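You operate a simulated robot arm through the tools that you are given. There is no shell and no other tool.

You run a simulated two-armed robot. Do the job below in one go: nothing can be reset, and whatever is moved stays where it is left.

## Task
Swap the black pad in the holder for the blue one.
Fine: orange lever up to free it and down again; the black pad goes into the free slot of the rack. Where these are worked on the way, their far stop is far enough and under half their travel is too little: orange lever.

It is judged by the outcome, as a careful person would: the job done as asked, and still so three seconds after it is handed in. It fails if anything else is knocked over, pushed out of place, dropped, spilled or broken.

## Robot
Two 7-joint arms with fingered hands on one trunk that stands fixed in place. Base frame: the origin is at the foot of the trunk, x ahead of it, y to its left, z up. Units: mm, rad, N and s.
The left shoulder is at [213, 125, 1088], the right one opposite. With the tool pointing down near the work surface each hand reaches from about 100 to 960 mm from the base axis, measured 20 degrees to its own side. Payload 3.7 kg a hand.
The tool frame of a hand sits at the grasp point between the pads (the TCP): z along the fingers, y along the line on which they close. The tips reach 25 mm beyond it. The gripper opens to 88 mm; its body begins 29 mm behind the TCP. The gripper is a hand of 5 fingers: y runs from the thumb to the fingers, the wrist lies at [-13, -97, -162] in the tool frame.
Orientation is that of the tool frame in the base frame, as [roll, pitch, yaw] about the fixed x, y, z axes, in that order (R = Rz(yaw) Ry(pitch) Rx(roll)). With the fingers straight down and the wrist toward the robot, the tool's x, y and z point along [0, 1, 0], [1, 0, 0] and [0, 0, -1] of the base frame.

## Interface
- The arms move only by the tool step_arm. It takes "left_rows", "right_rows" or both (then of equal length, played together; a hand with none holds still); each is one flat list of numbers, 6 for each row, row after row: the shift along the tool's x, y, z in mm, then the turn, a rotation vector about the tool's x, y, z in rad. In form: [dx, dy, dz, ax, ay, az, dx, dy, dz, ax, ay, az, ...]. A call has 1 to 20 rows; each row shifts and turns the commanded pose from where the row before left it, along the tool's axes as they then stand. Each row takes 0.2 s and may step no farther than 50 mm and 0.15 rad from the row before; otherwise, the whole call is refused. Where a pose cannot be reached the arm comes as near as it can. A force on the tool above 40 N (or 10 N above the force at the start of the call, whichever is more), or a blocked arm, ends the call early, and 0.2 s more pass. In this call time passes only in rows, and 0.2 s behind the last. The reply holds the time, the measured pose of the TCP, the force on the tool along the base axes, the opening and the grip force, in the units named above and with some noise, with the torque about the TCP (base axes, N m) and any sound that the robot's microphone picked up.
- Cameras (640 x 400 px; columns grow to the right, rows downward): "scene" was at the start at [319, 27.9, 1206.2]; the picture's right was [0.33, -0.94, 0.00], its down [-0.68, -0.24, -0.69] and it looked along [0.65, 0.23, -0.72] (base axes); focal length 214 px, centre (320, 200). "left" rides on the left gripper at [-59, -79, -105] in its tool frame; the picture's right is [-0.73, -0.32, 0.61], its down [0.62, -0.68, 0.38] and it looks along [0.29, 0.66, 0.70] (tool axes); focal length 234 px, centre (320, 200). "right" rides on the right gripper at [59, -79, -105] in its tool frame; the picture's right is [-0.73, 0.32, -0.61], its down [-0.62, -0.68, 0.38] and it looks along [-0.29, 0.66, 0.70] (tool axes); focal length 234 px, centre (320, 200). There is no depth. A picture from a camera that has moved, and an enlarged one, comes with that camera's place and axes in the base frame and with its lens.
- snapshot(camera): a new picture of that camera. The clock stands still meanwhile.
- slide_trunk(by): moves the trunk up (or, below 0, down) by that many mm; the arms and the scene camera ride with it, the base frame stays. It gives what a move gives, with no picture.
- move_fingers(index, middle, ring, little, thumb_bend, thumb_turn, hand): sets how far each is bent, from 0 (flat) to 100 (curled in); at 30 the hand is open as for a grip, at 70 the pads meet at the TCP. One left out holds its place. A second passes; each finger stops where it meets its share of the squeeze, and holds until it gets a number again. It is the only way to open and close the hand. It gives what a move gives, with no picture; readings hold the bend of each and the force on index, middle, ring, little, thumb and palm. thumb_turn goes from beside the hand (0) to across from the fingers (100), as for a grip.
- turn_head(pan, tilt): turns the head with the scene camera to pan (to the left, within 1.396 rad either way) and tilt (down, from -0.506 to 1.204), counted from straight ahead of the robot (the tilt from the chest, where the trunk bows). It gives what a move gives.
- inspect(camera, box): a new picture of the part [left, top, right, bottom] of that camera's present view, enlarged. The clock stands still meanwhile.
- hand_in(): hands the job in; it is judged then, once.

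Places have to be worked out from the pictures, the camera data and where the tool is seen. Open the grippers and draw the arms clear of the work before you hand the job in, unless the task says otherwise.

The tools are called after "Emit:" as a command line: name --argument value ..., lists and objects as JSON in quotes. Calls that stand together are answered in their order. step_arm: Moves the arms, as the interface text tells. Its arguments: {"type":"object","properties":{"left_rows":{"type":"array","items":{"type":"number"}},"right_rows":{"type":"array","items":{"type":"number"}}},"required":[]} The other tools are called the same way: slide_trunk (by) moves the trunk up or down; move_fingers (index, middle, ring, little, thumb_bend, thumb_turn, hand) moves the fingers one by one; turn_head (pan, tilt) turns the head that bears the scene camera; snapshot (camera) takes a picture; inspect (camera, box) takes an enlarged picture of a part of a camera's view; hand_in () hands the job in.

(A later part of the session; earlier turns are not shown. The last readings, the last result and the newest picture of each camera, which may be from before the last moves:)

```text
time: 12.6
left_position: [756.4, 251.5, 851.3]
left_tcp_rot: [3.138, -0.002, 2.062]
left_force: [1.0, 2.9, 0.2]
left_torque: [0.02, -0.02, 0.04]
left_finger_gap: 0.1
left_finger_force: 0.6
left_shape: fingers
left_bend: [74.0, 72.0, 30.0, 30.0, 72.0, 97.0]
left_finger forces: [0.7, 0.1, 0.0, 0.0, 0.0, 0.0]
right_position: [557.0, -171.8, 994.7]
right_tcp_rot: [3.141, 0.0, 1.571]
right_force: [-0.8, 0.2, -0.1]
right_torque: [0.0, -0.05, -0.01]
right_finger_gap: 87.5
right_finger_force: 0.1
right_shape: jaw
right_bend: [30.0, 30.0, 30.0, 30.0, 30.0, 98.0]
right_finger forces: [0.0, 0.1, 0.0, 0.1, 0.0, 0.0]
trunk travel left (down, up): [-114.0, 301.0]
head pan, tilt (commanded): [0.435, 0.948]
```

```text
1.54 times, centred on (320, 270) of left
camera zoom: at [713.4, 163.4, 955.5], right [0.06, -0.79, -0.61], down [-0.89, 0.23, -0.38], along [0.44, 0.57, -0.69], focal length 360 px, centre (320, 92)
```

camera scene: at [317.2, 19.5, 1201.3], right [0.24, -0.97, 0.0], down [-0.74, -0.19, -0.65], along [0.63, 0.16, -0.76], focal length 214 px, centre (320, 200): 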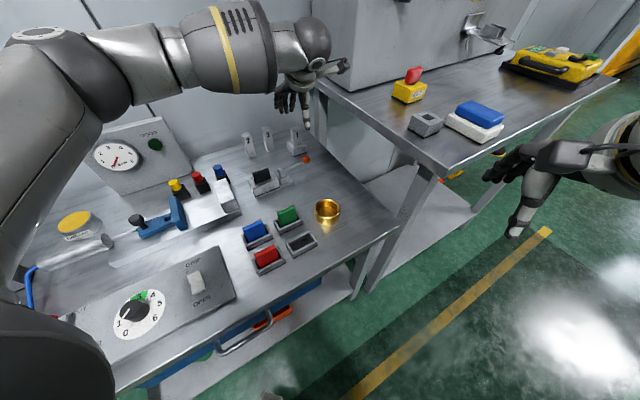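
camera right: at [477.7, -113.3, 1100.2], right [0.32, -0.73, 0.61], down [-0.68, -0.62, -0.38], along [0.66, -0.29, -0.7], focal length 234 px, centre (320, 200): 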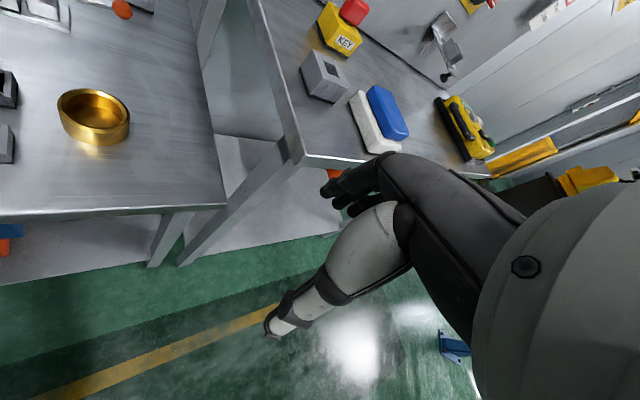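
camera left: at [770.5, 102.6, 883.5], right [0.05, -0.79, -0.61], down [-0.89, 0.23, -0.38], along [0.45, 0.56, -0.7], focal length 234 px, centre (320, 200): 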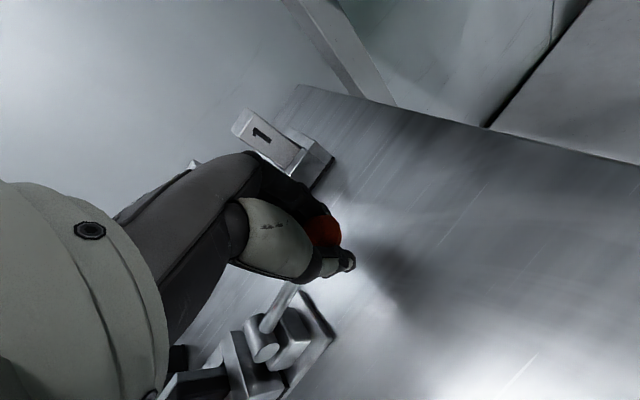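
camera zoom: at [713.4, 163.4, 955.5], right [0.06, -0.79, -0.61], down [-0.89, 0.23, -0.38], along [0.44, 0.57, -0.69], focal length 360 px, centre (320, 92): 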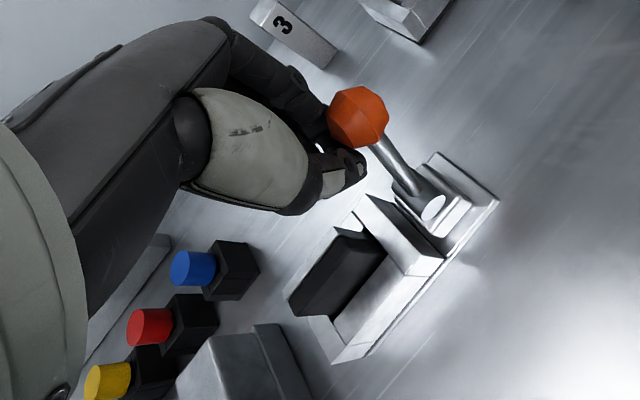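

The knob slipped out at the top: I reckon the lever stands at about 77° (start about 10°), apparently at its stop, and it stays up on its own. I lift the hand straight up off it and check that the lever keeps its place.

Emit:
step_arm --left_rows '[2, 0, -5, 0, 0, 0, 0, 0, -15, 0, 0, 0, 0, 0, -20, 0, 0, 0, 0, 0, -20, 0, 0, 0]'

Emit:
inspect --camera "scene" --box '[250, 90, 370, 230]'

Emit:
snapshot --camera "left"

```text
time: 13.6
left_position: [754.1, 253.8, 911.8]
left_tcp_rot: [3.139, 0.002, 2.057]
left_force: [0.0, 0.2, 0.8]
left_torque: [-0.01, -0.02, 0.0]
left_finger_gap: 0.1
left_finger_force: 0.1
left_shape: fingers
left_bend: [74.0, 72.0, 30.0, 30.0, 72.0, 97.0]
left_finger forces: [0.1, 0.0, 0.1, 0.0, 0.1, 0.0]
right_position: [556.5, -172.8, 994.1]
right_tcp_rot: [-3.14, 0.0, 1.571]
right_force: [0.1, -0.3, -1.0]
right_torque: [0.0, 0.0, 0.0]
right_finger_gap: 87.6
right_finger_force: 0.0
right_shape: jaw
right_bend: [30.0, 30.0, 30.0, 30.0, 30.0, 98.0]
right_finger forces: [0.0, 0.0, 0.0, 0.1, 0.1, 0.0]
trunk travel left (down, up): [-114.0, 301.0]
head pan, tilt (commanded): [0.435, 0.948]
```

```text
2.86 times, centred on (310, 160) of scene
camera zoom: at [308.8, 49.2, 1209.1], right [0.59, -0.81, 0.0], down [-0.56, -0.41, -0.72], along [0.58, 0.42, -0.7], focal length 613 px, centre (349, 314)
```

zoom: 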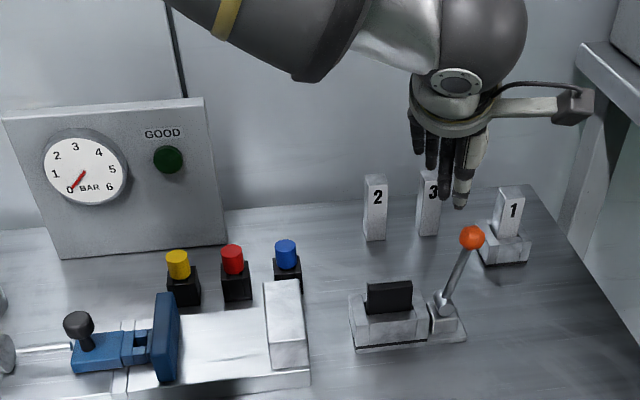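

```text
taken
camera left: at [711.2, 163.9, 1015.0], right [0.05, -0.79, -0.61], down [-0.89, 0.23, -0.38], along [0.45, 0.56, -0.7], focal length 234 px, centre (320, 200)
```

left: 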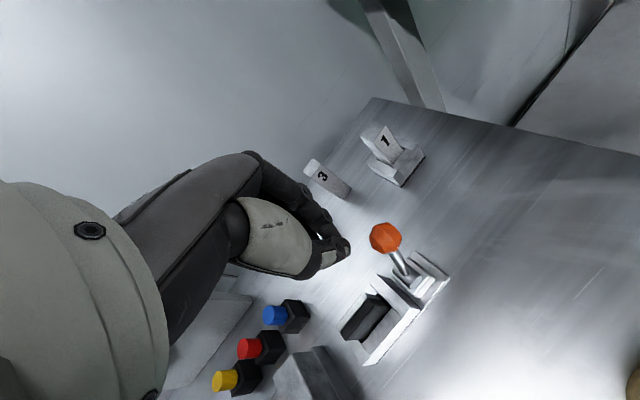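

The lever holds at about 77°. I turn the hand back square to the pad, move over the black pad at z ≈ 860, and pre-shape the fingers to a half-open pinch.

Emit:
step_arm --left_rows '[0, 0, 0, 0, 0, -0.15, 0, 0, 0, 0, 0, -0.15, 13.2, -1.35, 10, 0, 0, 0, 13.2, -1.35, 14, 0, 0, 0, 13.2, -1.35, 14, 0, 0, 0, 13.2, -1.35, 14, 0, 0, 0]'

Emit:
move_fingers --hand "left" --index 45 --middle 45 --thumb_bend 45

Emit:
snapshot --camera "left"

Emit:
inspect --camera "scene" --box '[230, 100, 350, 220]'

```text
time: 15.0
left_position: [714.6, 286.3, 856.9]
left_tcp_rot: [3.141, 0.001, 2.357]
left_force: [-0.1, -0.3, -0.6]
left_torque: [0.0, -0.03, 0.02]
left_finger_gap: 0.0
left_finger_force: 0.2
left_shape: fingers
left_bend: [74.0, 72.0, 30.0, 30.0, 72.0, 97.0]
left_finger forces: [0.1, 0.1, 0.1, 0.0, 0.0, 0.1]
right_position: [556.3, -172.0, 994.5]
right_tcp_rot: [-3.139, 0.003, 1.572]
right_force: [-0.6, -0.4, 1.0]
right_torque: [0.01, -0.02, 0.0]
right_finger_gap: 87.7
right_finger_force: 0.0
right_shape: jaw
right_bend: [30.0, 30.0, 30.0, 30.0, 30.0, 98.0]
right_finger forces: [0.0, 0.0, 0.0, 0.0, 0.1, 0.0]
trunk travel left (down, up): [-114.0, 301.0]
head pan, tilt (commanded): [0.435, 0.948]
```

```text
time: 16.0
left_position: [713.1, 286.3, 857.6]
left_tcp_rot: [3.141, -0.001, 2.357]
left_force: [0.0, 1.5, -0.7]
left_torque: [0.02, 0.03, -0.03]
left_finger_gap: 52.0
left_finger_force: 0.1
left_shape: fingers
left_bend: [45.0, 45.0, 30.0, 30.0, 45.0, 97.0]
left_finger forces: [0.0, 0.0, 0.0, 0.0, 0.0, 0.0]
right_position: [557.7, -171.9, 995.2]
right_tcp_rot: [-3.139, -0.001, 1.571]
right_force: [-0.3, -0.3, 0.7]
right_torque: [0.0, -0.02, -0.01]
right_finger_gap: 87.7
right_finger_force: 0.0
right_shape: jaw
right_bend: [30.0, 30.0, 30.0, 30.0, 30.0, 98.0]
right_finger forces: [0.1, 0.0, 0.1, 0.0, 0.0, 0.1]
trunk travel left (down, up): [-114.0, 301.0]
head pan, tilt (commanded): [0.435, 0.948]
```

```text
taken
camera left: at [699.1, 188.6, 961.7], right [0.29, -0.74, -0.61], down [-0.92, -0.04, -0.38], along [0.26, 0.67, -0.7], focal length 234 px, centre (320, 200)
```

left: 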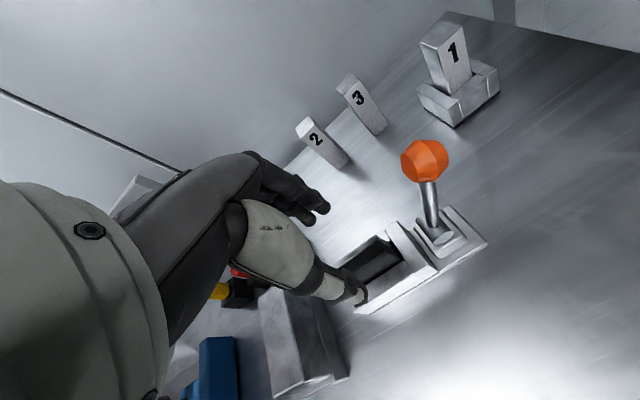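

```text
3.33 times, centred on (290, 160) of scene
camera zoom: at [308.6, 50.1, 1208.5], right [0.6, -0.8, 0.0], down [-0.56, -0.42, -0.71], along [0.57, 0.43, -0.7], focal length 715 px, centre (420, 333)
```

zoom: 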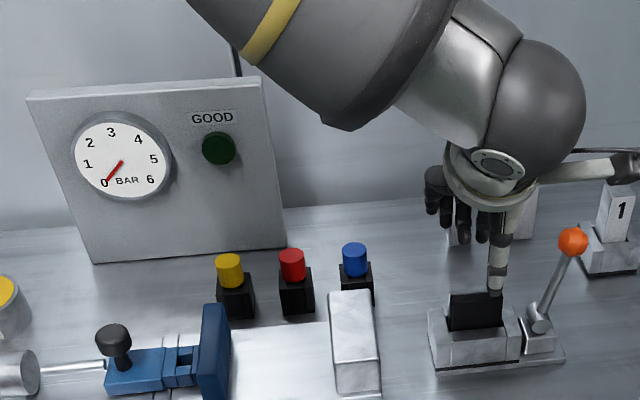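

The hand hovers above the black pad; I zoom in to check lateral alignment of thumb and fingers with the pad.

Emit:
inspect --camera "left" --box '[230, 140, 450, 330]'

Emit:
inspect --camera "scene" --box '[300, 150, 350, 215]'

```text
2.11 times, centred on (340, 235) of left
camera zoom: at [699.1, 188.6, 961.7], right [0.29, -0.74, -0.61], down [-0.92, -0.04, -0.38], along [0.26, 0.67, -0.7], focal length 493 px, centre (278, 126)
```

zoom: 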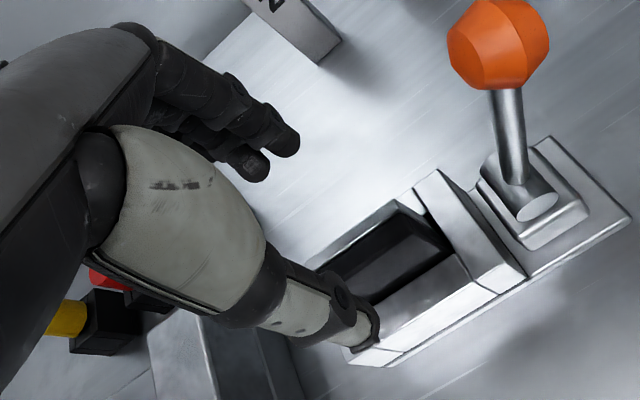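

```text
6.15 times, centred on (325, 182) of scene
camera zoom: at [308.6, 50.1, 1208.5], right [0.6, -0.8, 0.0], down [-0.56, -0.42, -0.71], along [0.57, 0.43, -0.7], focal length 1320 px, centre (289, 308)
```

zoom: 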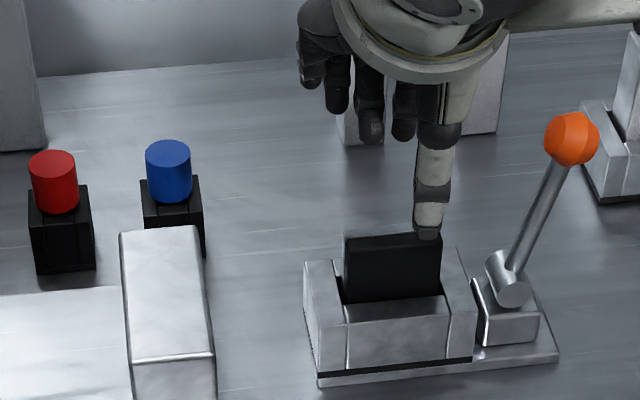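

The thumb opposes the index at about 3.5 mm off the grasp axis, so I centre that pinch on the pad (s≈296) and descend with the tips stopping a few mm above the holder walls.

Emit:
step_arm --left_rows '[5.8, 0.6, 12, 0, 0, 0, 0, 0, 13, 0, 0, 0, 0, 0, 13, 0, 0, 0, 0, 0, 12, 0, 0, 0, 0, 0, 10, 0, 0, 0]'

Emit:
inspect --camera "left" --box '[230, 140, 450, 330]'

Emit:
inspect --camera "scene" --box '[290, 150, 350, 215]'

```text
time: 17.2
left_position: [710.2, 287.9, 797.2]
left_tcp_rot: [-3.141, 0.0, 2.356]
left_force: [0.2, -0.3, 0.7]
left_torque: [0.01, -0.02, 0.02]
left_finger_gap: 52.0
left_finger_force: 0.0
left_shape: fingers
left_bend: [45.0, 45.0, 30.0, 30.0, 45.0, 97.0]
left_finger forces: [0.0, 0.0, 0.0, 0.0, 0.0, 0.1]
right_position: [557.5, -172.9, 993.8]
right_tcp_rot: [-3.137, 0.001, 1.572]
right_force: [0.3, -0.6, -0.2]
right_torque: [0.0, 0.0, 0.02]
right_finger_gap: 87.7
right_finger_force: 0.1
right_shape: jaw
right_bend: [30.0, 30.0, 30.0, 30.0, 30.0, 98.0]
right_finger forces: [0.0, 0.0, 0.0, 0.0, 0.1, 0.0]
trunk travel left (down, up): [-114.0, 301.0]
head pan, tilt (commanded): [0.435, 0.948]
```

```text
2.11 times, centred on (340, 235) of left
camera zoom: at [695.2, 191.8, 901.8], right [0.29, -0.74, -0.61], down [-0.92, -0.04, -0.38], along [0.26, 0.67, -0.7], focal length 493 px, centre (278, 126)
```

zoom: 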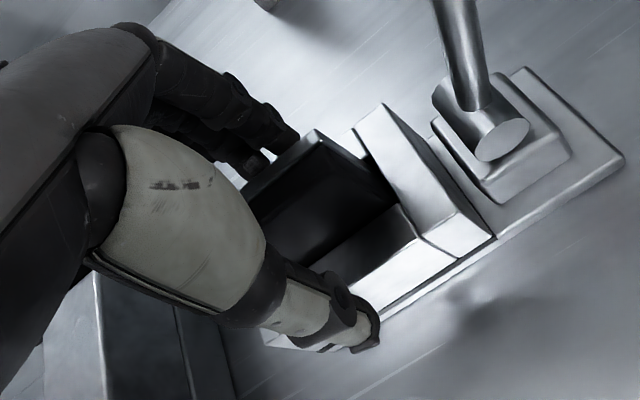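

```text
6.15 times, centred on (320, 182) of scene
camera zoom: at [313.3, 43.8, 1208.6], right [0.52, -0.85, 0.0], down [-0.6, -0.36, -0.72], along [0.61, 0.37, -0.7], focal length 1320 px, centre (320, 308)
```

zoom: 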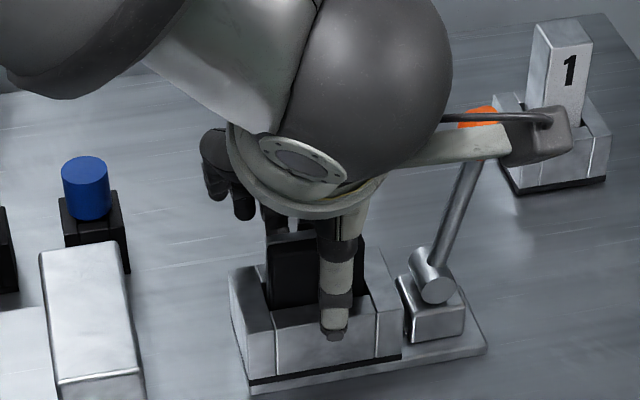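

Alignment is good; I make a small correction (1.5 mm along, 1 mm across, 3 mm down) and then close thumb and index on the pad.

Emit:
step_arm --left_rows '[1.5, 1.2, 3.5, 0, 0, 0]'

Emit:
move_fingers --hand "left" --index 68 --thumb_bend 68 --middle 58

Emit:
inspect --camera "left" --box '[230, 140, 450, 330]'

Emit:
inspect --camera "scene" --box '[290, 150, 350, 215]'

```text
time: 17.6
left_position: [709.6, 290.7, 793.9]
left_tcp_rot: [3.141, -0.001, 2.357]
left_force: [-0.2, -0.1, 0.0]
left_torque: [-0.02, -0.01, 0.01]
left_finger_gap: 51.9
left_finger_force: 0.0
left_shape: fingers
left_bend: [45.0, 45.0, 30.0, 30.0, 45.0, 97.0]
left_finger forces: [0.0, 0.1, 0.0, 0.1, 0.0, 0.0]
right_position: [556.5, -171.8, 995.5]
right_tcp_rot: [-3.138, 0.001, 1.571]
right_force: [-0.5, -0.2, 0.5]
right_torque: [-0.04, 0.01, 0.01]
right_finger_gap: 87.9
right_finger_force: 0.0
right_shape: jaw
right_bend: [30.0, 30.0, 30.0, 30.0, 30.0, 98.0]
right_finger forces: [0.1, 0.1, 0.1, 0.0, 0.0, 0.0]
trunk travel left (down, up): [-114.0, 301.0]
head pan, tilt (commanded): [0.435, 0.948]
```

```text
time: 18.6
left_position: [709.7, 291.8, 794.7]
left_tcp_rot: [3.141, 0.001, 2.357]
left_force: [-0.2, 0.5, -0.1]
left_torque: [0.0, 0.01, -0.05]
left_finger_gap: 10.5
left_finger_force: 2.2
left_shape: fingers
left_bend: [64.0, 57.0, 30.0, 30.0, 65.0, 97.0]
left_finger forces: [2.0, 0.1, 0.0, 0.0, 1.9, 0.0]
right_position: [557.1, -171.4, 994.8]
right_tcp_rot: [-3.139, 0.001, 1.569]
right_force: [0.0, -0.3, -0.3]
right_torque: [-0.04, 0.01, -0.03]
right_finger_gap: 87.6
right_finger_force: 0.1
right_shape: jaw
right_bend: [30.0, 30.0, 30.0, 30.0, 30.0, 98.0]
right_finger forces: [0.0, 0.0, 0.0, 0.1, 0.0, 0.0]
trunk travel left (down, up): [-114.0, 301.0]
head pan, tilt (commanded): [0.435, 0.948]
```

```text
2.11 times, centred on (340, 235) of left
camera zoom: at [695.2, 194.0, 899.2], right [0.29, -0.74, -0.61], down [-0.92, -0.04, -0.38], along [0.26, 0.67, -0.7], focal length 493 px, centre (278, 126)
```

zoom: 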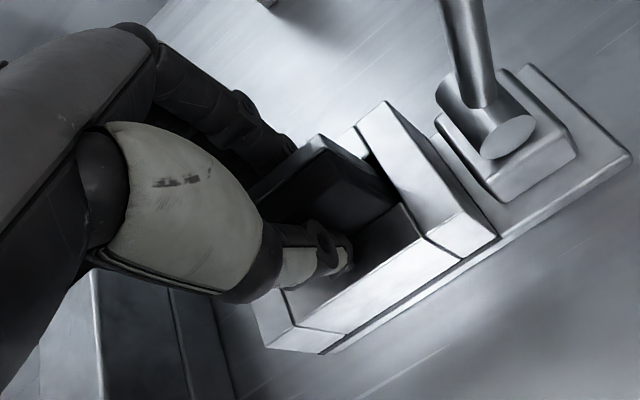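

```text
6.15 times, centred on (320, 182) of scene
camera zoom: at [313.5, 43.4, 1208.9], right [0.52, -0.86, 0.0], down [-0.6, -0.36, -0.72], along [0.61, 0.37, -0.7], focal length 1320 px, centre (320, 308)
```

zoom: 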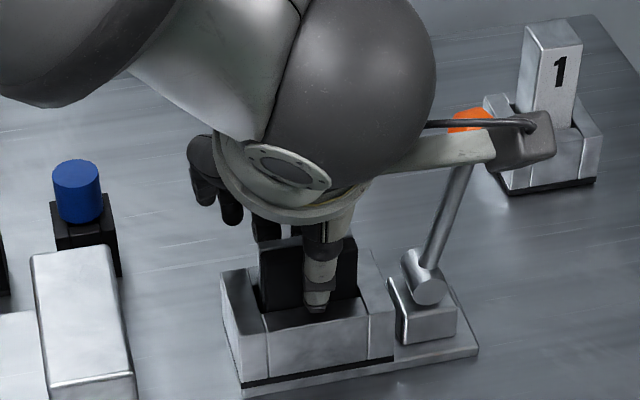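

Both touch symmetrically (bends 64/65). I tighten the pinch and let the middle finger rest against the pad too.

Emit:
move_fingers --hand "left" --index 80 --thumb_bend 82 --middle 68

```text
time: 19.6
left_position: [711.1, 291.4, 795.3]
left_tcp_rot: [-3.141, 0.001, 2.357]
left_force: [-0.4, 0.9, -0.8]
left_torque: [0.05, -0.04, -0.04]
left_finger_gap: 8.1
left_finger_force: 12.9
left_shape: fingers
left_bend: [60.0, 64.0, 30.0, 30.0, 70.0, 97.0]
left_finger forces: [9.0, 3.8, 0.0, 0.1, 12.0, 0.0]
right_position: [557.3, -171.3, 994.4]
right_tcp_rot: [-3.139, 0.002, 1.57]
right_force: [-0.9, -0.9, -1.3]
right_torque: [0.02, -0.02, -0.01]
right_finger_gap: 87.6
right_finger_force: 0.0
right_shape: jaw
right_bend: [30.0, 30.0, 30.0, 30.0, 30.0, 98.0]
right_finger forces: [0.1, 0.0, 0.0, 0.1, 0.0, 0.0]
trunk travel left (down, up): [-114.0, 301.0]
head pan, tilt (commanded): [0.435, 0.948]
```

The thumb pushed the pad back a little against the fingers. I look before lifting.

Emit:
inspect --camera "left" --box '[230, 140, 450, 330]'

Emit:
inspect --camera "scene" --box '[290, 150, 350, 215]'

```text
2.11 times, centred on (340, 235) of left
camera zoom: at [695.2, 194.1, 899.1], right [0.29, -0.74, -0.61], down [-0.92, -0.04, -0.38], along [0.26, 0.67, -0.7], focal length 493 px, centre (278, 126)
```

zoom: 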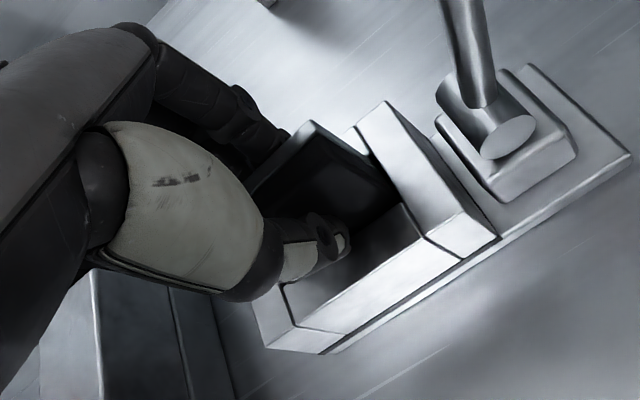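

```text
6.15 times, centred on (320, 182) of scene
camera zoom: at [313.7, 43.3, 1208.9], right [0.51, -0.86, 0.0], down [-0.6, -0.36, -0.72], along [0.62, 0.37, -0.7], focal length 1320 px, centre (320, 308)
```

zoom: 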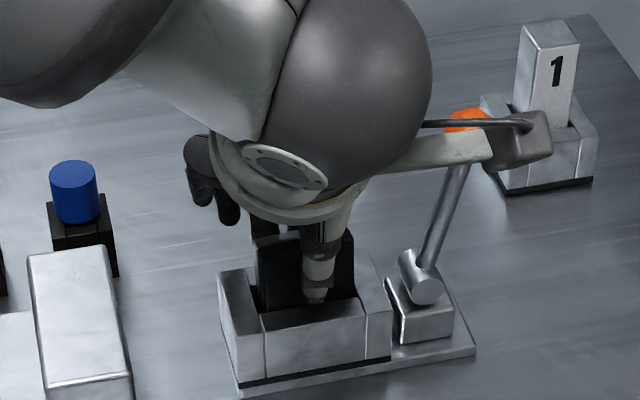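

The pad leans back slightly from the stronger thumb. I rebalance the squeeze so the pad stands centred between thumb and index.

Emit:
move_fingers --hand "left" --index 82 --thumb_bend 77 --middle 67

Emit:
inspect --camera "left" --box '[230, 140, 450, 330]'

```text
time: 20.6
left_position: [710.8, 291.5, 794.5]
left_tcp_rot: [-3.141, 0.0, 2.355]
left_force: [1.0, 0.8, 0.3]
left_torque: [0.07, -0.04, -0.05]
left_finger_gap: 8.4
left_finger_force: 10.1
left_shape: fingers
left_bend: [61.0, 64.0, 30.0, 30.0, 69.0, 97.0]
left_finger forces: [8.2, 2.3, 0.1, 0.0, 9.3, 0.1]
right_position: [557.1, -171.2, 994.7]
right_tcp_rot: [-3.14, 0.001, 1.57]
right_force: [0.1, 0.4, -0.4]
right_torque: [0.02, 0.05, -0.03]
right_finger_gap: 87.6
right_finger_force: 0.0
right_shape: jaw
right_bend: [30.0, 30.0, 30.0, 30.0, 30.0, 98.0]
right_finger forces: [0.1, 0.0, 0.1, 0.0, 0.0, 0.1]
trunk travel left (down, up): [-114.0, 301.0]
head pan, tilt (commanded): [0.435, 0.948]
```

```text
2.11 times, centred on (340, 235) of left
camera zoom: at [695.3, 194.0, 899.3], right [0.29, -0.74, -0.61], down [-0.92, -0.04, -0.38], along [0.26, 0.67, -0.7], focal length 493 px, centre (278, 126)
```

zoom: 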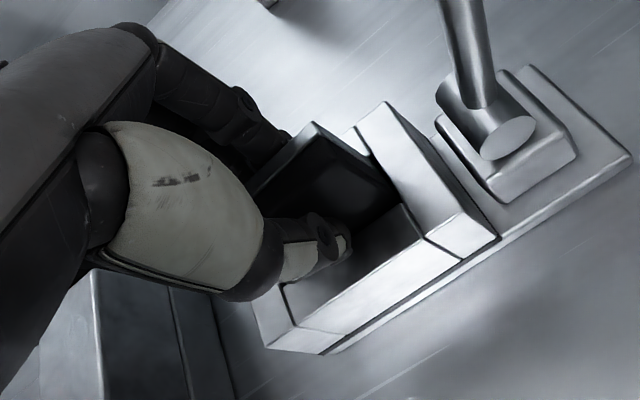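

The grip is about 9 N on each side. I lift slowly by 15 mm and watch the force for any catch.

Emit:
step_arm --left_rows '[0, 0, -5, 0, 0, 0, 0, 0, -5, 0, 0, 0, 0, 0, -5, 0, 0, 0]'

Emit:
inspect --camera "left" --box '[230, 140, 450, 330]'

Emit:
inspect --camera "scene" --box '[290, 150, 350, 215]'

```text
time: 21.4
left_position: [711.2, 291.2, 810.2]
left_tcp_rot: [-3.141, 0.0, 2.356]
left_force: [1.1, 0.2, -1.9]
left_torque: [0.04, 0.01, -0.04]
left_finger_gap: 8.5
left_finger_force: 9.6
left_shape: fingers
left_bend: [61.0, 64.0, 30.0, 30.0, 69.0, 97.0]
left_finger forces: [7.9, 2.2, 0.1, 0.1, 9.5, 0.1]
right_position: [556.3, -171.3, 994.0]
right_tcp_rot: [-3.141, 0.001, 1.57]
right_force: [-0.4, -0.7, 0.2]
right_torque: [0.0, 0.0, 0.01]
right_finger_gap: 87.6
right_finger_force: 0.2
right_shape: jaw
right_bend: [30.0, 30.0, 30.0, 30.0, 30.0, 98.0]
right_finger forces: [0.0, 0.1, 0.0, 0.0, 0.1, 0.1]
trunk travel left (down, up): [-114.0, 301.0]
head pan, tilt (commanded): [0.435, 0.948]
```

```text
2.11 times, centred on (340, 235) of left
camera zoom: at [695.2, 194.1, 915.0], right [0.29, -0.74, -0.61], down [-0.92, -0.04, -0.38], along [0.26, 0.67, -0.7], focal length 493 px, centre (278, 126)
```

zoom: 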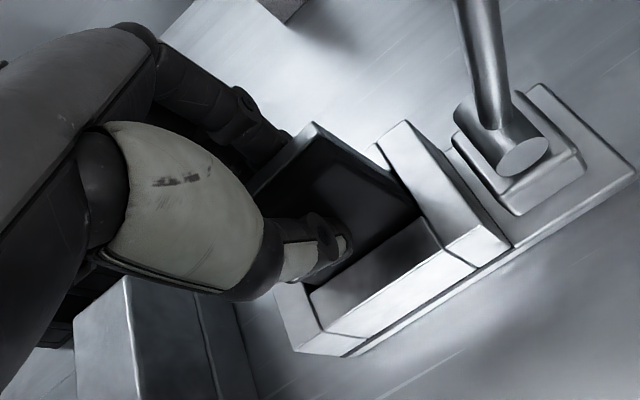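

```text
6.15 times, centred on (320, 182) of scene
camera zoom: at [312.8, 44.4, 1209.0], right [0.53, -0.85, 0.0], down [-0.59, -0.37, -0.72], along [0.61, 0.38, -0.7], focal length 1320 px, centre (320, 308)
```

zoom: 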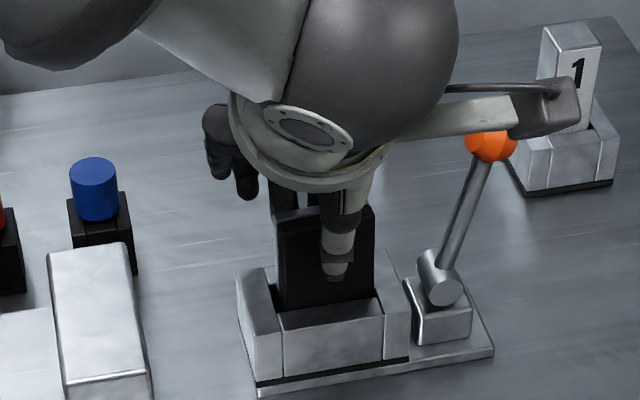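

The pad lifts freely (about 2 N load) and the lever stays up. I raise it clear to about z 895.

Emit:
step_arm --left_rows '[0, 0, -10, 0, 0, 0, 0, 0, -15, 0, 0, 0, 0, 0, -15, 0, 0, 0, 0, 0, -15, 0, 0, 0, 0, 0, -15, 0, 0, 0, 0, 0, -15, 0, 0, 0]'

Emit:
snapshot --camera "left"

Emit:
inspect --camera "scene" --box '[270, 110, 370, 230]'

Emit:
snapshot --camera "right"

```text
time: 22.8
left_position: [711.0, 292.0, 894.5]
left_tcp_rot: [3.14, 0.0, 2.354]
left_force: [0.1, 0.9, -0.3]
left_torque: [-0.03, 0.0, 0.0]
left_finger_gap: 8.6
left_finger_force: 8.6
left_shape: fingers
left_bend: [61.0, 65.0, 30.0, 30.0, 69.0, 96.0]
left_finger forces: [7.6, 1.7, 0.1, 0.0, 9.5, 0.1]
right_position: [556.5, -172.2, 993.2]
right_tcp_rot: [-3.139, -0.001, 1.571]
right_force: [0.1, -0.3, -0.5]
right_torque: [0.03, 0.0, 0.0]
right_finger_gap: 87.8
right_finger_force: 0.1
right_shape: jaw
right_bend: [30.0, 30.0, 30.0, 30.0, 30.0, 98.0]
right_finger forces: [0.1, 0.1, 0.0, 0.0, 0.1, 0.0]
trunk travel left (down, up): [-114.0, 301.0]
head pan, tilt (commanded): [0.435, 0.948]
```

```text
taken
camera left: at [695.5, 194.5, 999.8], right [0.29, -0.74, -0.61], down [-0.92, -0.04, -0.38], along [0.26, 0.67, -0.7], focal length 234 px, centre (320, 200)
```

left: 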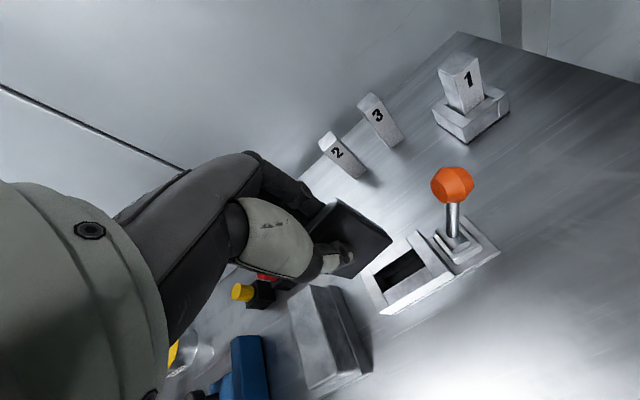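

```text
3.33 times, centred on (320, 170) of scene
camera zoom: at [306.7, 51.5, 1208.0], right [0.62, -0.78, 0.0], down [-0.55, -0.44, -0.71], along [0.56, 0.44, -0.71], focal length 715 px, centre (320, 300)
```

zoom: 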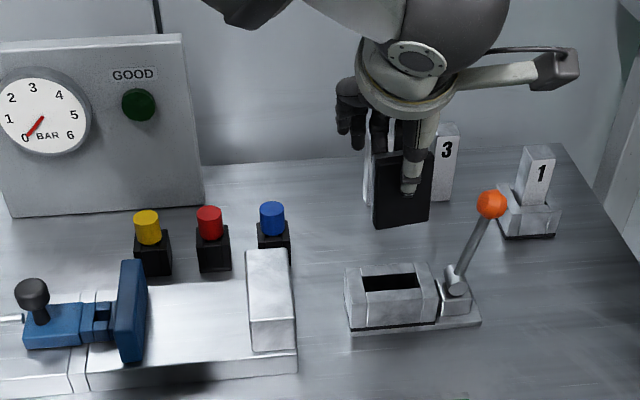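

```text
taken
camera right: at [478.1, -113.0, 1100.3], right [0.32, -0.73, 0.61], down [-0.68, -0.62, -0.38], along [0.66, -0.29, -0.7], focal length 234 px, centre (320, 200)
```

right: 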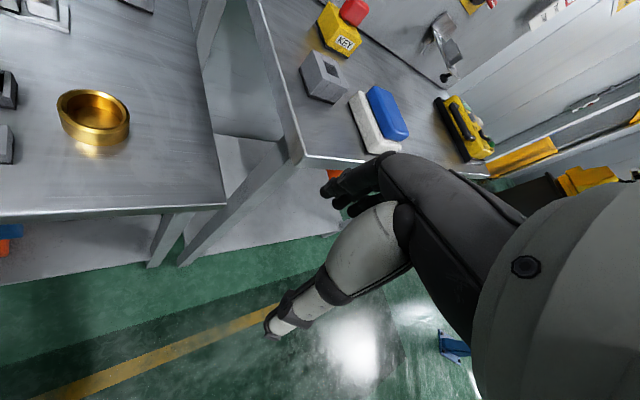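

Black pad is out of the holder and held. I zoom in on the held pad and the empty holder to measure the pad's posture in the grip, its height, and the slot's opening.

Emit:
inspect --camera "left" --box '[280, 170, 420, 300]'

Emit:
inspect --camera "left" --box '[360, 150, 520, 330]'

Emit:
inspect --camera "scene" --box '[320, 180, 370, 215]'

Emit:
inspect --camera "scene" --box '[320, 130, 370, 185]'

```text
3.08 times, centred on (350, 235) of left
camera zoom: at [695.5, 194.5, 999.8], right [0.29, -0.74, -0.61], down [-0.92, -0.04, -0.38], along [0.26, 0.67, -0.7], focal length 720 px, centre (228, 92)
```

zoom: 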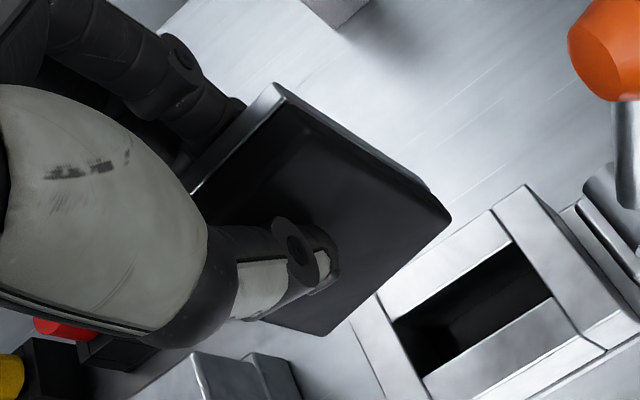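

```text
2.22 times, centred on (440, 240) of left
camera zoom: at [695.5, 194.5, 999.8], right [0.29, -0.74, -0.61], down [-0.92, -0.04, -0.38], along [0.26, 0.67, -0.7], focal length 520 px, centre (53, 111)
```

zoom: 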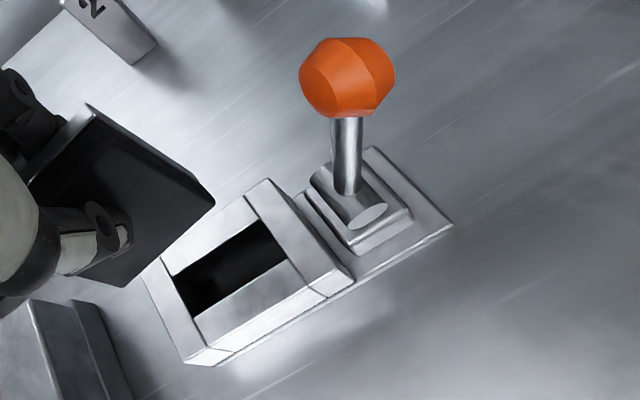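

```text
11.43 times, centred on (345, 198) of scene
camera zoom: at [306.7, 51.5, 1208.0], right [0.62, -0.78, 0.0], down [-0.55, -0.44, -0.71], along [0.56, 0.44, -0.71], focal length 2452 px, centre (34, 229)
```

zoom: 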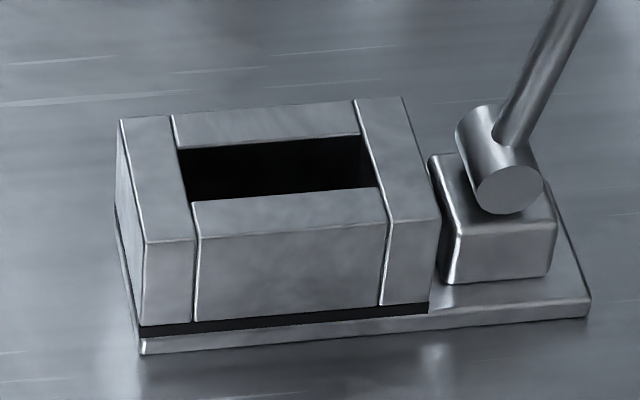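

```text
7.27 times, centred on (345, 158) of scene
camera zoom: at [306.7, 51.5, 1208.0], right [0.62, -0.78, 0.0], down [-0.55, -0.44, -0.71], along [0.56, 0.44, -0.71], focal length 1560 px, centre (138, 509)
```

zoom: 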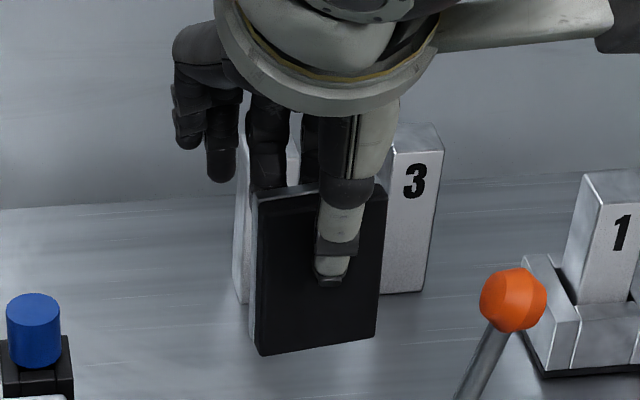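

The holder slot measures about 48 × 20 mm (pad 45 × 15), so there is some clearance, and the pad sits about 4 mm toward the fingers in my grip. I carry the black pad at this height to above the free slot.

Emit:
step_arm --left_rows '[-0.7, -29, 0, 0, 0, 0, -0.7, -29, 0, 0, 0, 0, -0.7, -29, 0, 0, 0, 0, -0.7, -29, 0, 0, 0, 0, -0.7, -29, 0, 0, 0, 0, -0.7, -29, 0, 0, 0, 0, -0.7, -29, 0, 0, 0, 0, -0.7, -29, 0, 0, 0, 0]'

Emit:
snapshot --camera "left"

Emit:
snapshot --camera "scene"

```text
time: 24.6
left_position: [549.0, 121.4, 890.4]
left_tcp_rot: [-3.14, -0.002, 2.358]
left_force: [0.8, -0.1, -1.0]
left_torque: [-0.01, 0.01, -0.01]
left_finger_gap: 8.4
left_finger_force: 9.8
left_shape: fingers
left_bend: [61.0, 65.0, 30.0, 30.0, 69.0, 96.0]
left_finger forces: [7.7, 1.6, 0.0, 0.0, 9.3, 0.1]
right_position: [557.5, -171.9, 992.5]
right_tcp_rot: [-3.137, 0.003, 1.571]
right_force: [0.8, 0.5, -0.6]
right_torque: [0.0, 0.02, 0.02]
right_finger_gap: 87.5
right_finger_force: 0.0
right_shape: jaw
right_bend: [30.0, 30.0, 30.0, 30.0, 30.0, 98.0]
right_finger forces: [0.1, 0.1, 0.0, 0.0, 0.0, 0.0]
trunk travel left (down, up): [-114.0, 301.0]
head pan, tilt (commanded): [0.435, 0.948]
```

```text
taken
camera left: at [534.0, 24.7, 995.9], right [0.28, -0.74, -0.61], down [-0.92, -0.04, -0.38], along [0.26, 0.67, -0.7], focal length 234 px, centre (320, 200)
```

left: 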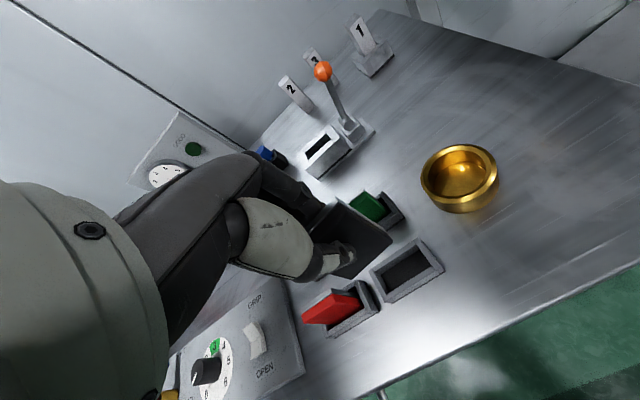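

```text
taken
camera scene: at [318.6, 36.5, 1208.4], right [0.43, -0.9, 0.0], down [-0.63, -0.3, -0.72], along [0.65, 0.31, -0.7], focal length 214 px, centre (320, 200)
```

scene: 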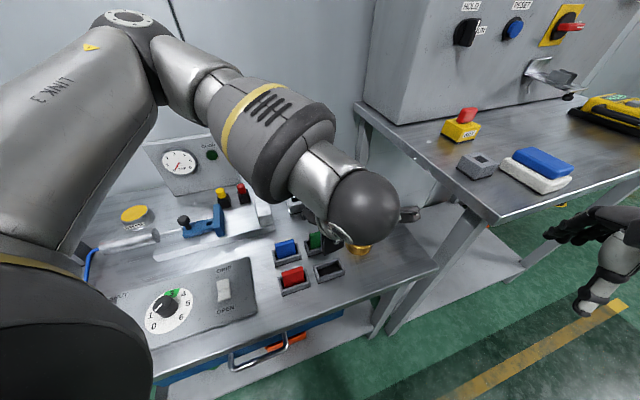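

The hand is above the free slot. I zoom in to place the slot exactly relative to the pad.

Emit:
inspect --camera "left" --box '[290, 170, 460, 350]'

Emit:
inspect --camera "scene" --box '[260, 215, 380, 305]'

```text
2.22 times, centred on (375, 260) of left
camera zoom: at [534.0, 24.7, 995.9], right [0.28, -0.74, -0.61], down [-0.92, -0.04, -0.38], along [0.26, 0.67, -0.7], focal length 520 px, centre (198, 67)
```

zoom: 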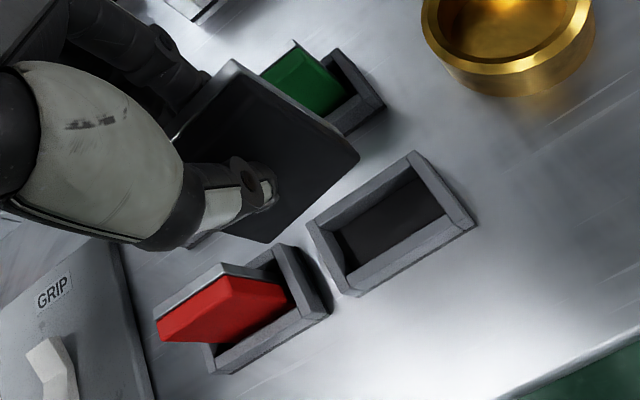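

```text
4.44 times, centred on (320, 260) of scene
camera zoom: at [318.6, 36.5, 1208.4], right [0.43, -0.9, 0.0], down [-0.63, -0.3, -0.72], along [0.65, 0.31, -0.7], focal length 954 px, centre (320, -67)
```

zoom: 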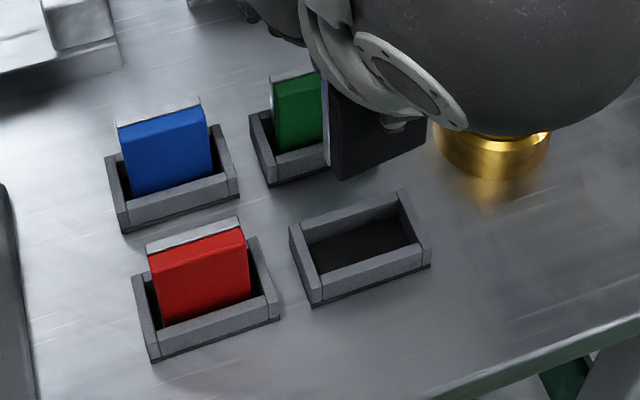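

The pad hangs turned about 8–9° in the grip. I turn the hand 0.15 rad to square it to the slot, centre it, and lower to just above the rim for a check.

Emit:
step_arm --left_rows '[0, 0, 0, 0, 0, 0.15, 2.0, 3.0, 10, 0, 0, 0, 0, 0, 15, 0, 0, 0, 0, 0, 15, 0, 0, 0, 0, 0, 15, 0, 0, 0, 0, 0, 15, 0, 0, 0, 0, 0, 5, 0, 0, 0]'

Emit:
inspect --camera "left" --box '[270, 150, 460, 320]'

Emit:
inspect --camera "scene" --box '[260, 205, 380, 305]'

```text
time: 26.2
left_position: [552.1, 127.0, 819.6]
left_tcp_rot: [3.141, 0.001, 2.207]
left_force: [-0.2, -1.2, -1.8]
left_torque: [-0.02, 0.0, 0.0]
left_finger_gap: 8.4
left_finger_force: 8.7
left_shape: fingers
left_bend: [61.0, 65.0, 30.0, 30.0, 69.0, 96.0]
left_finger forces: [7.5, 1.7, 0.0, 0.0, 9.2, 0.0]
right_position: [556.9, -171.3, 993.5]
right_tcp_rot: [-3.138, -0.001, 1.569]
right_force: [0.4, -0.1, 0.4]
right_torque: [0.0, 0.03, -0.01]
right_finger_gap: 87.6
right_finger_force: 0.0
right_shape: jaw
right_bend: [30.0, 30.0, 30.0, 30.0, 30.0, 98.0]
right_finger forces: [0.0, 0.1, 0.0, 0.0, 0.1, 0.0]
trunk travel left (down, up): [-114.0, 301.0]
head pan, tilt (commanded): [0.435, 0.948]
```

```text
2.35 times, centred on (365, 235) of left
camera zoom: at [522.2, 32.9, 924.1], right [0.17, -0.78, -0.61], down [-0.92, 0.1, -0.38], along [0.36, 0.62, -0.7], focal length 551 px, centre (214, 118)
```

zoom: 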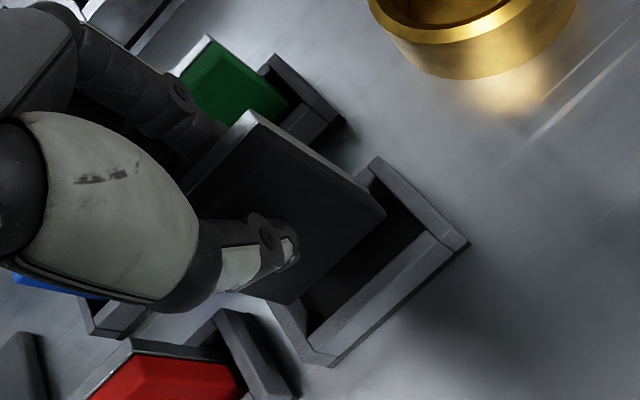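

```text
4.00 times, centred on (320, 255) of scene
camera zoom: at [318.9, 31.1, 1207.7], right [0.37, -0.93, 0.0], down [-0.66, -0.26, -0.71], along [0.66, 0.26, -0.71], focal length 858 px, centre (320, -20)
```

zoom: 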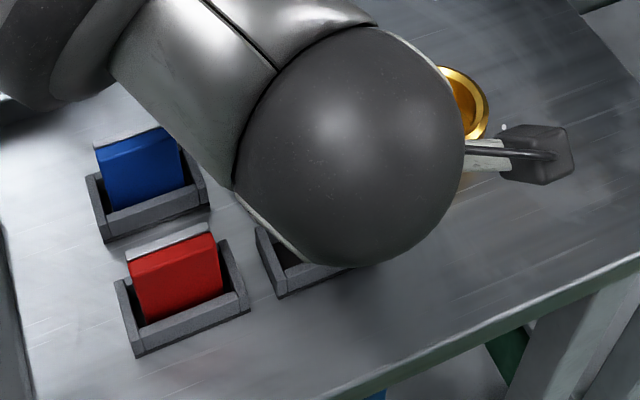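

The hand hides the slot from the scene camera, so I rely on the wrist camera and zoom further to compare the pad's lower edge with the slot rim.

Emit:
inspect --camera "left" --box '[340, 180, 430, 270]'

Emit:
inspect --camera "left" --box '[290, 210, 400, 310]'

```text
4.44 times, centred on (385, 225) of left
camera zoom: at [522.2, 32.9, 924.1], right [0.17, -0.78, -0.61], down [-0.92, 0.1, -0.38], along [0.36, 0.62, -0.7], focal length 1041 px, centre (31, 89)
```

zoom: 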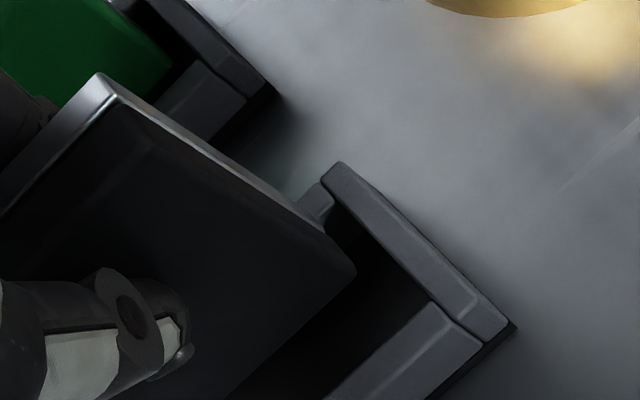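

```text
4.00 times, centred on (345, 260) of left
camera zoom: at [522.2, 32.9, 924.1], right [0.17, -0.78, -0.61], down [-0.92, 0.1, -0.38], along [0.36, 0.62, -0.7], focal length 937 px, centre (220, -40)
```

zoom: 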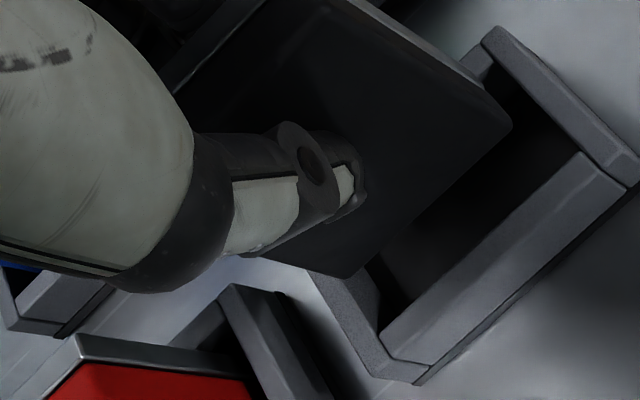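

The pad's lower edge lies inside the slot with 4–7 mm to spare on every side. I lower it into the slot, slowing near the expected seat (TCP z ≈ 788).

Emit:
step_arm --left_rows '[0, 0, 8, 0, 0, 0, 0, 0, 8, 0, 0, 0, 0, 0, 6, 0, 0, 0, 0, 0, 3, 0, 0, 0]'

Emit:
inspect --camera "left" --box '[270, 150, 460, 320]'

```text
time: 27.2
left_position: [551.3, 126.9, 794.6]
left_tcp_rot: [-3.141, 0.0, 2.208]
left_force: [0.5, 0.4, -1.0]
left_torque: [0.01, 0.02, 0.0]
left_finger_gap: 8.3
left_finger_force: 9.6
left_shape: fingers
left_bend: [61.0, 65.0, 30.0, 30.0, 69.0, 96.0]
left_finger forces: [7.7, 1.6, 0.0, 0.0, 9.2, 0.1]
right_position: [557.0, -173.0, 995.2]
right_tcp_rot: [-3.14, 0.001, 1.57]
right_force: [-0.1, 0.3, 0.6]
right_torque: [-0.02, 0.02, 0.03]
right_finger_gap: 87.7
right_finger_force: 0.1
right_shape: jaw
right_bend: [30.0, 30.0, 30.0, 30.0, 30.0, 98.0]
right_finger forces: [0.0, 0.1, 0.0, 0.1, 0.0, 0.0]
trunk travel left (down, up): [-114.0, 301.0]
head pan, tilt (commanded): [0.435, 0.948]
```

```text
2.35 times, centred on (365, 235) of left
camera zoom: at [522.4, 32.9, 899.0], right [0.17, -0.78, -0.61], down [-0.92, 0.1, -0.38], along [0.36, 0.62, -0.7], focal length 551 px, centre (214, 118)
```

zoom: 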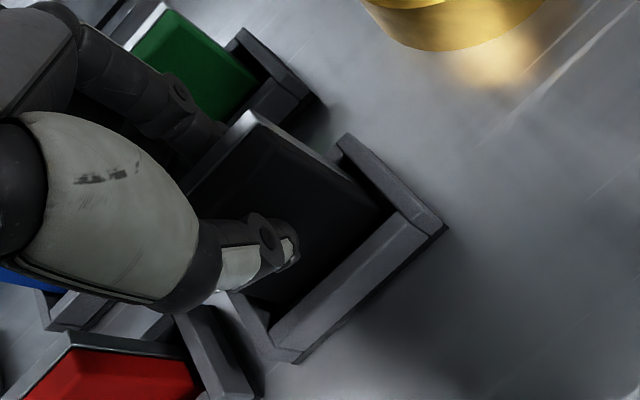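

Still free. I lower in 2 mm steps watching for the floor.

Emit:
step_arm --left_rows '[0, 0, 2, 0, 0, 0, 0, 0, 2, 0, 0, 0]'

Emit:
step_arm --left_rows '[0, 0, 2, 0, 0, 0]'

```text
time: 27.8
left_position: [551.6, 126.3, 789.7]
left_tcp_rot: [-3.139, 0.0, 2.209]
left_force: [0.1, 0.3, -1.7]
left_torque: [0.0, -0.02, 0.04]
left_finger_gap: 8.6
left_finger_force: 8.9
left_shape: fingers
left_bend: [61.0, 65.0, 30.0, 30.0, 69.0, 96.0]
left_finger forces: [7.7, 1.7, 0.0, 0.0, 9.2, 0.0]
right_position: [557.1, -171.6, 995.0]
right_tcp_rot: [-3.14, 0.0, 1.57]
right_force: [-0.6, -0.4, 0.6]
right_torque: [-0.01, 0.03, -0.02]
right_finger_gap: 87.6
right_finger_force: 0.0
right_shape: jaw
right_bend: [30.0, 30.0, 30.0, 30.0, 30.0, 98.0]
right_finger forces: [0.1, 0.1, 0.0, 0.0, 0.0, 0.0]
trunk travel left (down, up): [-114.0, 301.0]
head pan, tilt (commanded): [0.435, 0.948]
```

```text
time: 28.2
left_position: [551.3, 126.3, 788.3]
left_tcp_rot: [-3.14, 0.001, 2.207]
left_force: [0.2, -0.2, -0.4]
left_torque: [0.01, 0.0, -0.02]
left_finger_gap: 8.5
left_finger_force: 9.1
left_shape: fingers
left_bend: [61.0, 65.0, 30.0, 30.0, 69.0, 96.0]
left_finger forces: [7.8, 1.7, 0.0, 0.0, 9.2, 0.0]
right_position: [556.3, -172.3, 994.7]
right_tcp_rot: [-3.14, 0.001, 1.57]
right_force: [0.1, -0.5, -0.6]
right_torque: [-0.01, -0.01, -0.02]
right_finger_gap: 87.9
right_finger_force: 0.0
right_shape: jaw
right_bend: [30.0, 30.0, 30.0, 30.0, 30.0, 98.0]
right_finger forces: [0.0, 0.1, 0.0, 0.1, 0.1, 0.1]
trunk travel left (down, up): [-114.0, 301.0]
head pan, tilt (commanded): [0.435, 0.948]
```

Near the expected seat, with the load perhaps just starting to ease. I go another 1.5 mm at a time.

Emit:
step_arm --left_rows '[0, 0, 1.5, 0, 0, 0]'

Emit:
step_arm --left_rows '[0, 0, 1.5, 0, 0, 0]'

```text
time: 28.6
left_position: [552.1, 127.7, 787.6]
left_tcp_rot: [3.139, 0.002, 2.207]
left_force: [0.6, 0.0, -0.3]
left_torque: [-0.01, 0.01, -0.01]
left_finger_gap: 8.2
left_finger_force: 9.1
left_shape: fingers
left_bend: [61.0, 65.0, 30.0, 30.0, 69.0, 96.0]
left_finger forces: [7.6, 1.6, 0.1, 0.1, 9.2, 0.0]
right_position: [556.9, -171.8, 994.5]
right_tcp_rot: [-3.14, 0.0, 1.57]
right_force: [-0.1, -0.3, -0.4]
right_torque: [-0.04, 0.02, -0.01]
right_finger_gap: 87.8
right_finger_force: 0.2
right_shape: jaw
right_bend: [30.0, 30.0, 30.0, 30.0, 30.0, 98.0]
right_finger forces: [0.0, 0.0, 0.1, 0.0, 0.0, 0.0]
trunk travel left (down, up): [-114.0, 301.0]
head pan, tilt (commanded): [0.435, 0.948]
```

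```text
time: 29.0
left_position: [551.9, 127.0, 785.9]
left_tcp_rot: [3.14, 0.001, 2.204]
left_force: [1.2, -1.3, 1.6]
left_torque: [0.0, -0.05, -0.03]
left_finger_gap: 8.3
left_finger_force: 9.8
left_shape: fingers
left_bend: [61.0, 65.0, 30.0, 30.0, 69.0, 96.0]
left_finger forces: [7.7, 1.6, 0.0, 0.0, 9.8, 0.0]
right_position: [556.6, -172.8, 995.5]
right_tcp_rot: [-3.141, 0.0, 1.571]
right_force: [-0.2, 0.3, 0.4]
right_torque: [0.04, -0.02, 0.03]
right_finger_gap: 87.6
right_finger_force: 0.0
right_shape: jaw
right_bend: [30.0, 30.0, 30.0, 30.0, 30.0, 98.0]
right_finger forces: [0.1, 0.0, 0.0, 0.1, 0.1, 0.0]
trunk travel left (down, up): [-114.0, 301.0]
head pan, tilt (commanded): [0.435, 0.948]
```

The force reversed at TCP z ≈ 786–787: the pad stands on the slot's floor. I first relax the squeeze to zero at the present finger positions, then look.

Emit:
move_fingers --hand "left" --index 62 --thumb_bend 69 --middle 60

Emit:
inspect --camera "left" --box '[270, 150, 460, 320]'

```text
time: 30.0
left_position: [551.0, 127.1, 786.0]
left_tcp_rot: [3.14, 0.001, 2.205]
left_force: [0.6, -1.2, 1.0]
left_torque: [-0.06, -0.02, -0.01]
left_finger_gap: 11.2
left_finger_force: 1.6
left_shape: fingers
left_bend: [61.0, 60.0, 30.0, 30.0, 68.0, 97.0]
left_finger forces: [1.0, 0.1, 0.0, 0.0, 1.7, 0.0]
right_position: [558.6, -171.6, 995.3]
right_tcp_rot: [-3.14, 0.0, 1.571]
right_force: [0.2, -0.9, -1.1]
right_torque: [-0.01, -0.01, 0.0]
right_finger_gap: 87.8
right_finger_force: 0.1
right_shape: jaw
right_bend: [30.0, 30.0, 30.0, 30.0, 30.0, 98.0]
right_finger forces: [0.0, 0.0, 0.0, 0.0, 0.0, 0.0]
trunk travel left (down, up): [-114.0, 301.0]
head pan, tilt (commanded): [0.435, 0.948]
```

```text
2.35 times, centred on (365, 235) of left
camera zoom: at [521.8, 33.1, 890.3], right [0.17, -0.78, -0.61], down [-0.92, 0.1, -0.38], along [0.36, 0.62, -0.7], focal length 551 px, centre (214, 118)
```

zoom: 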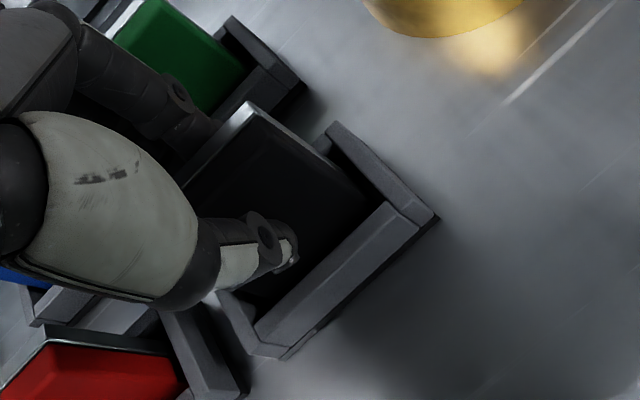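

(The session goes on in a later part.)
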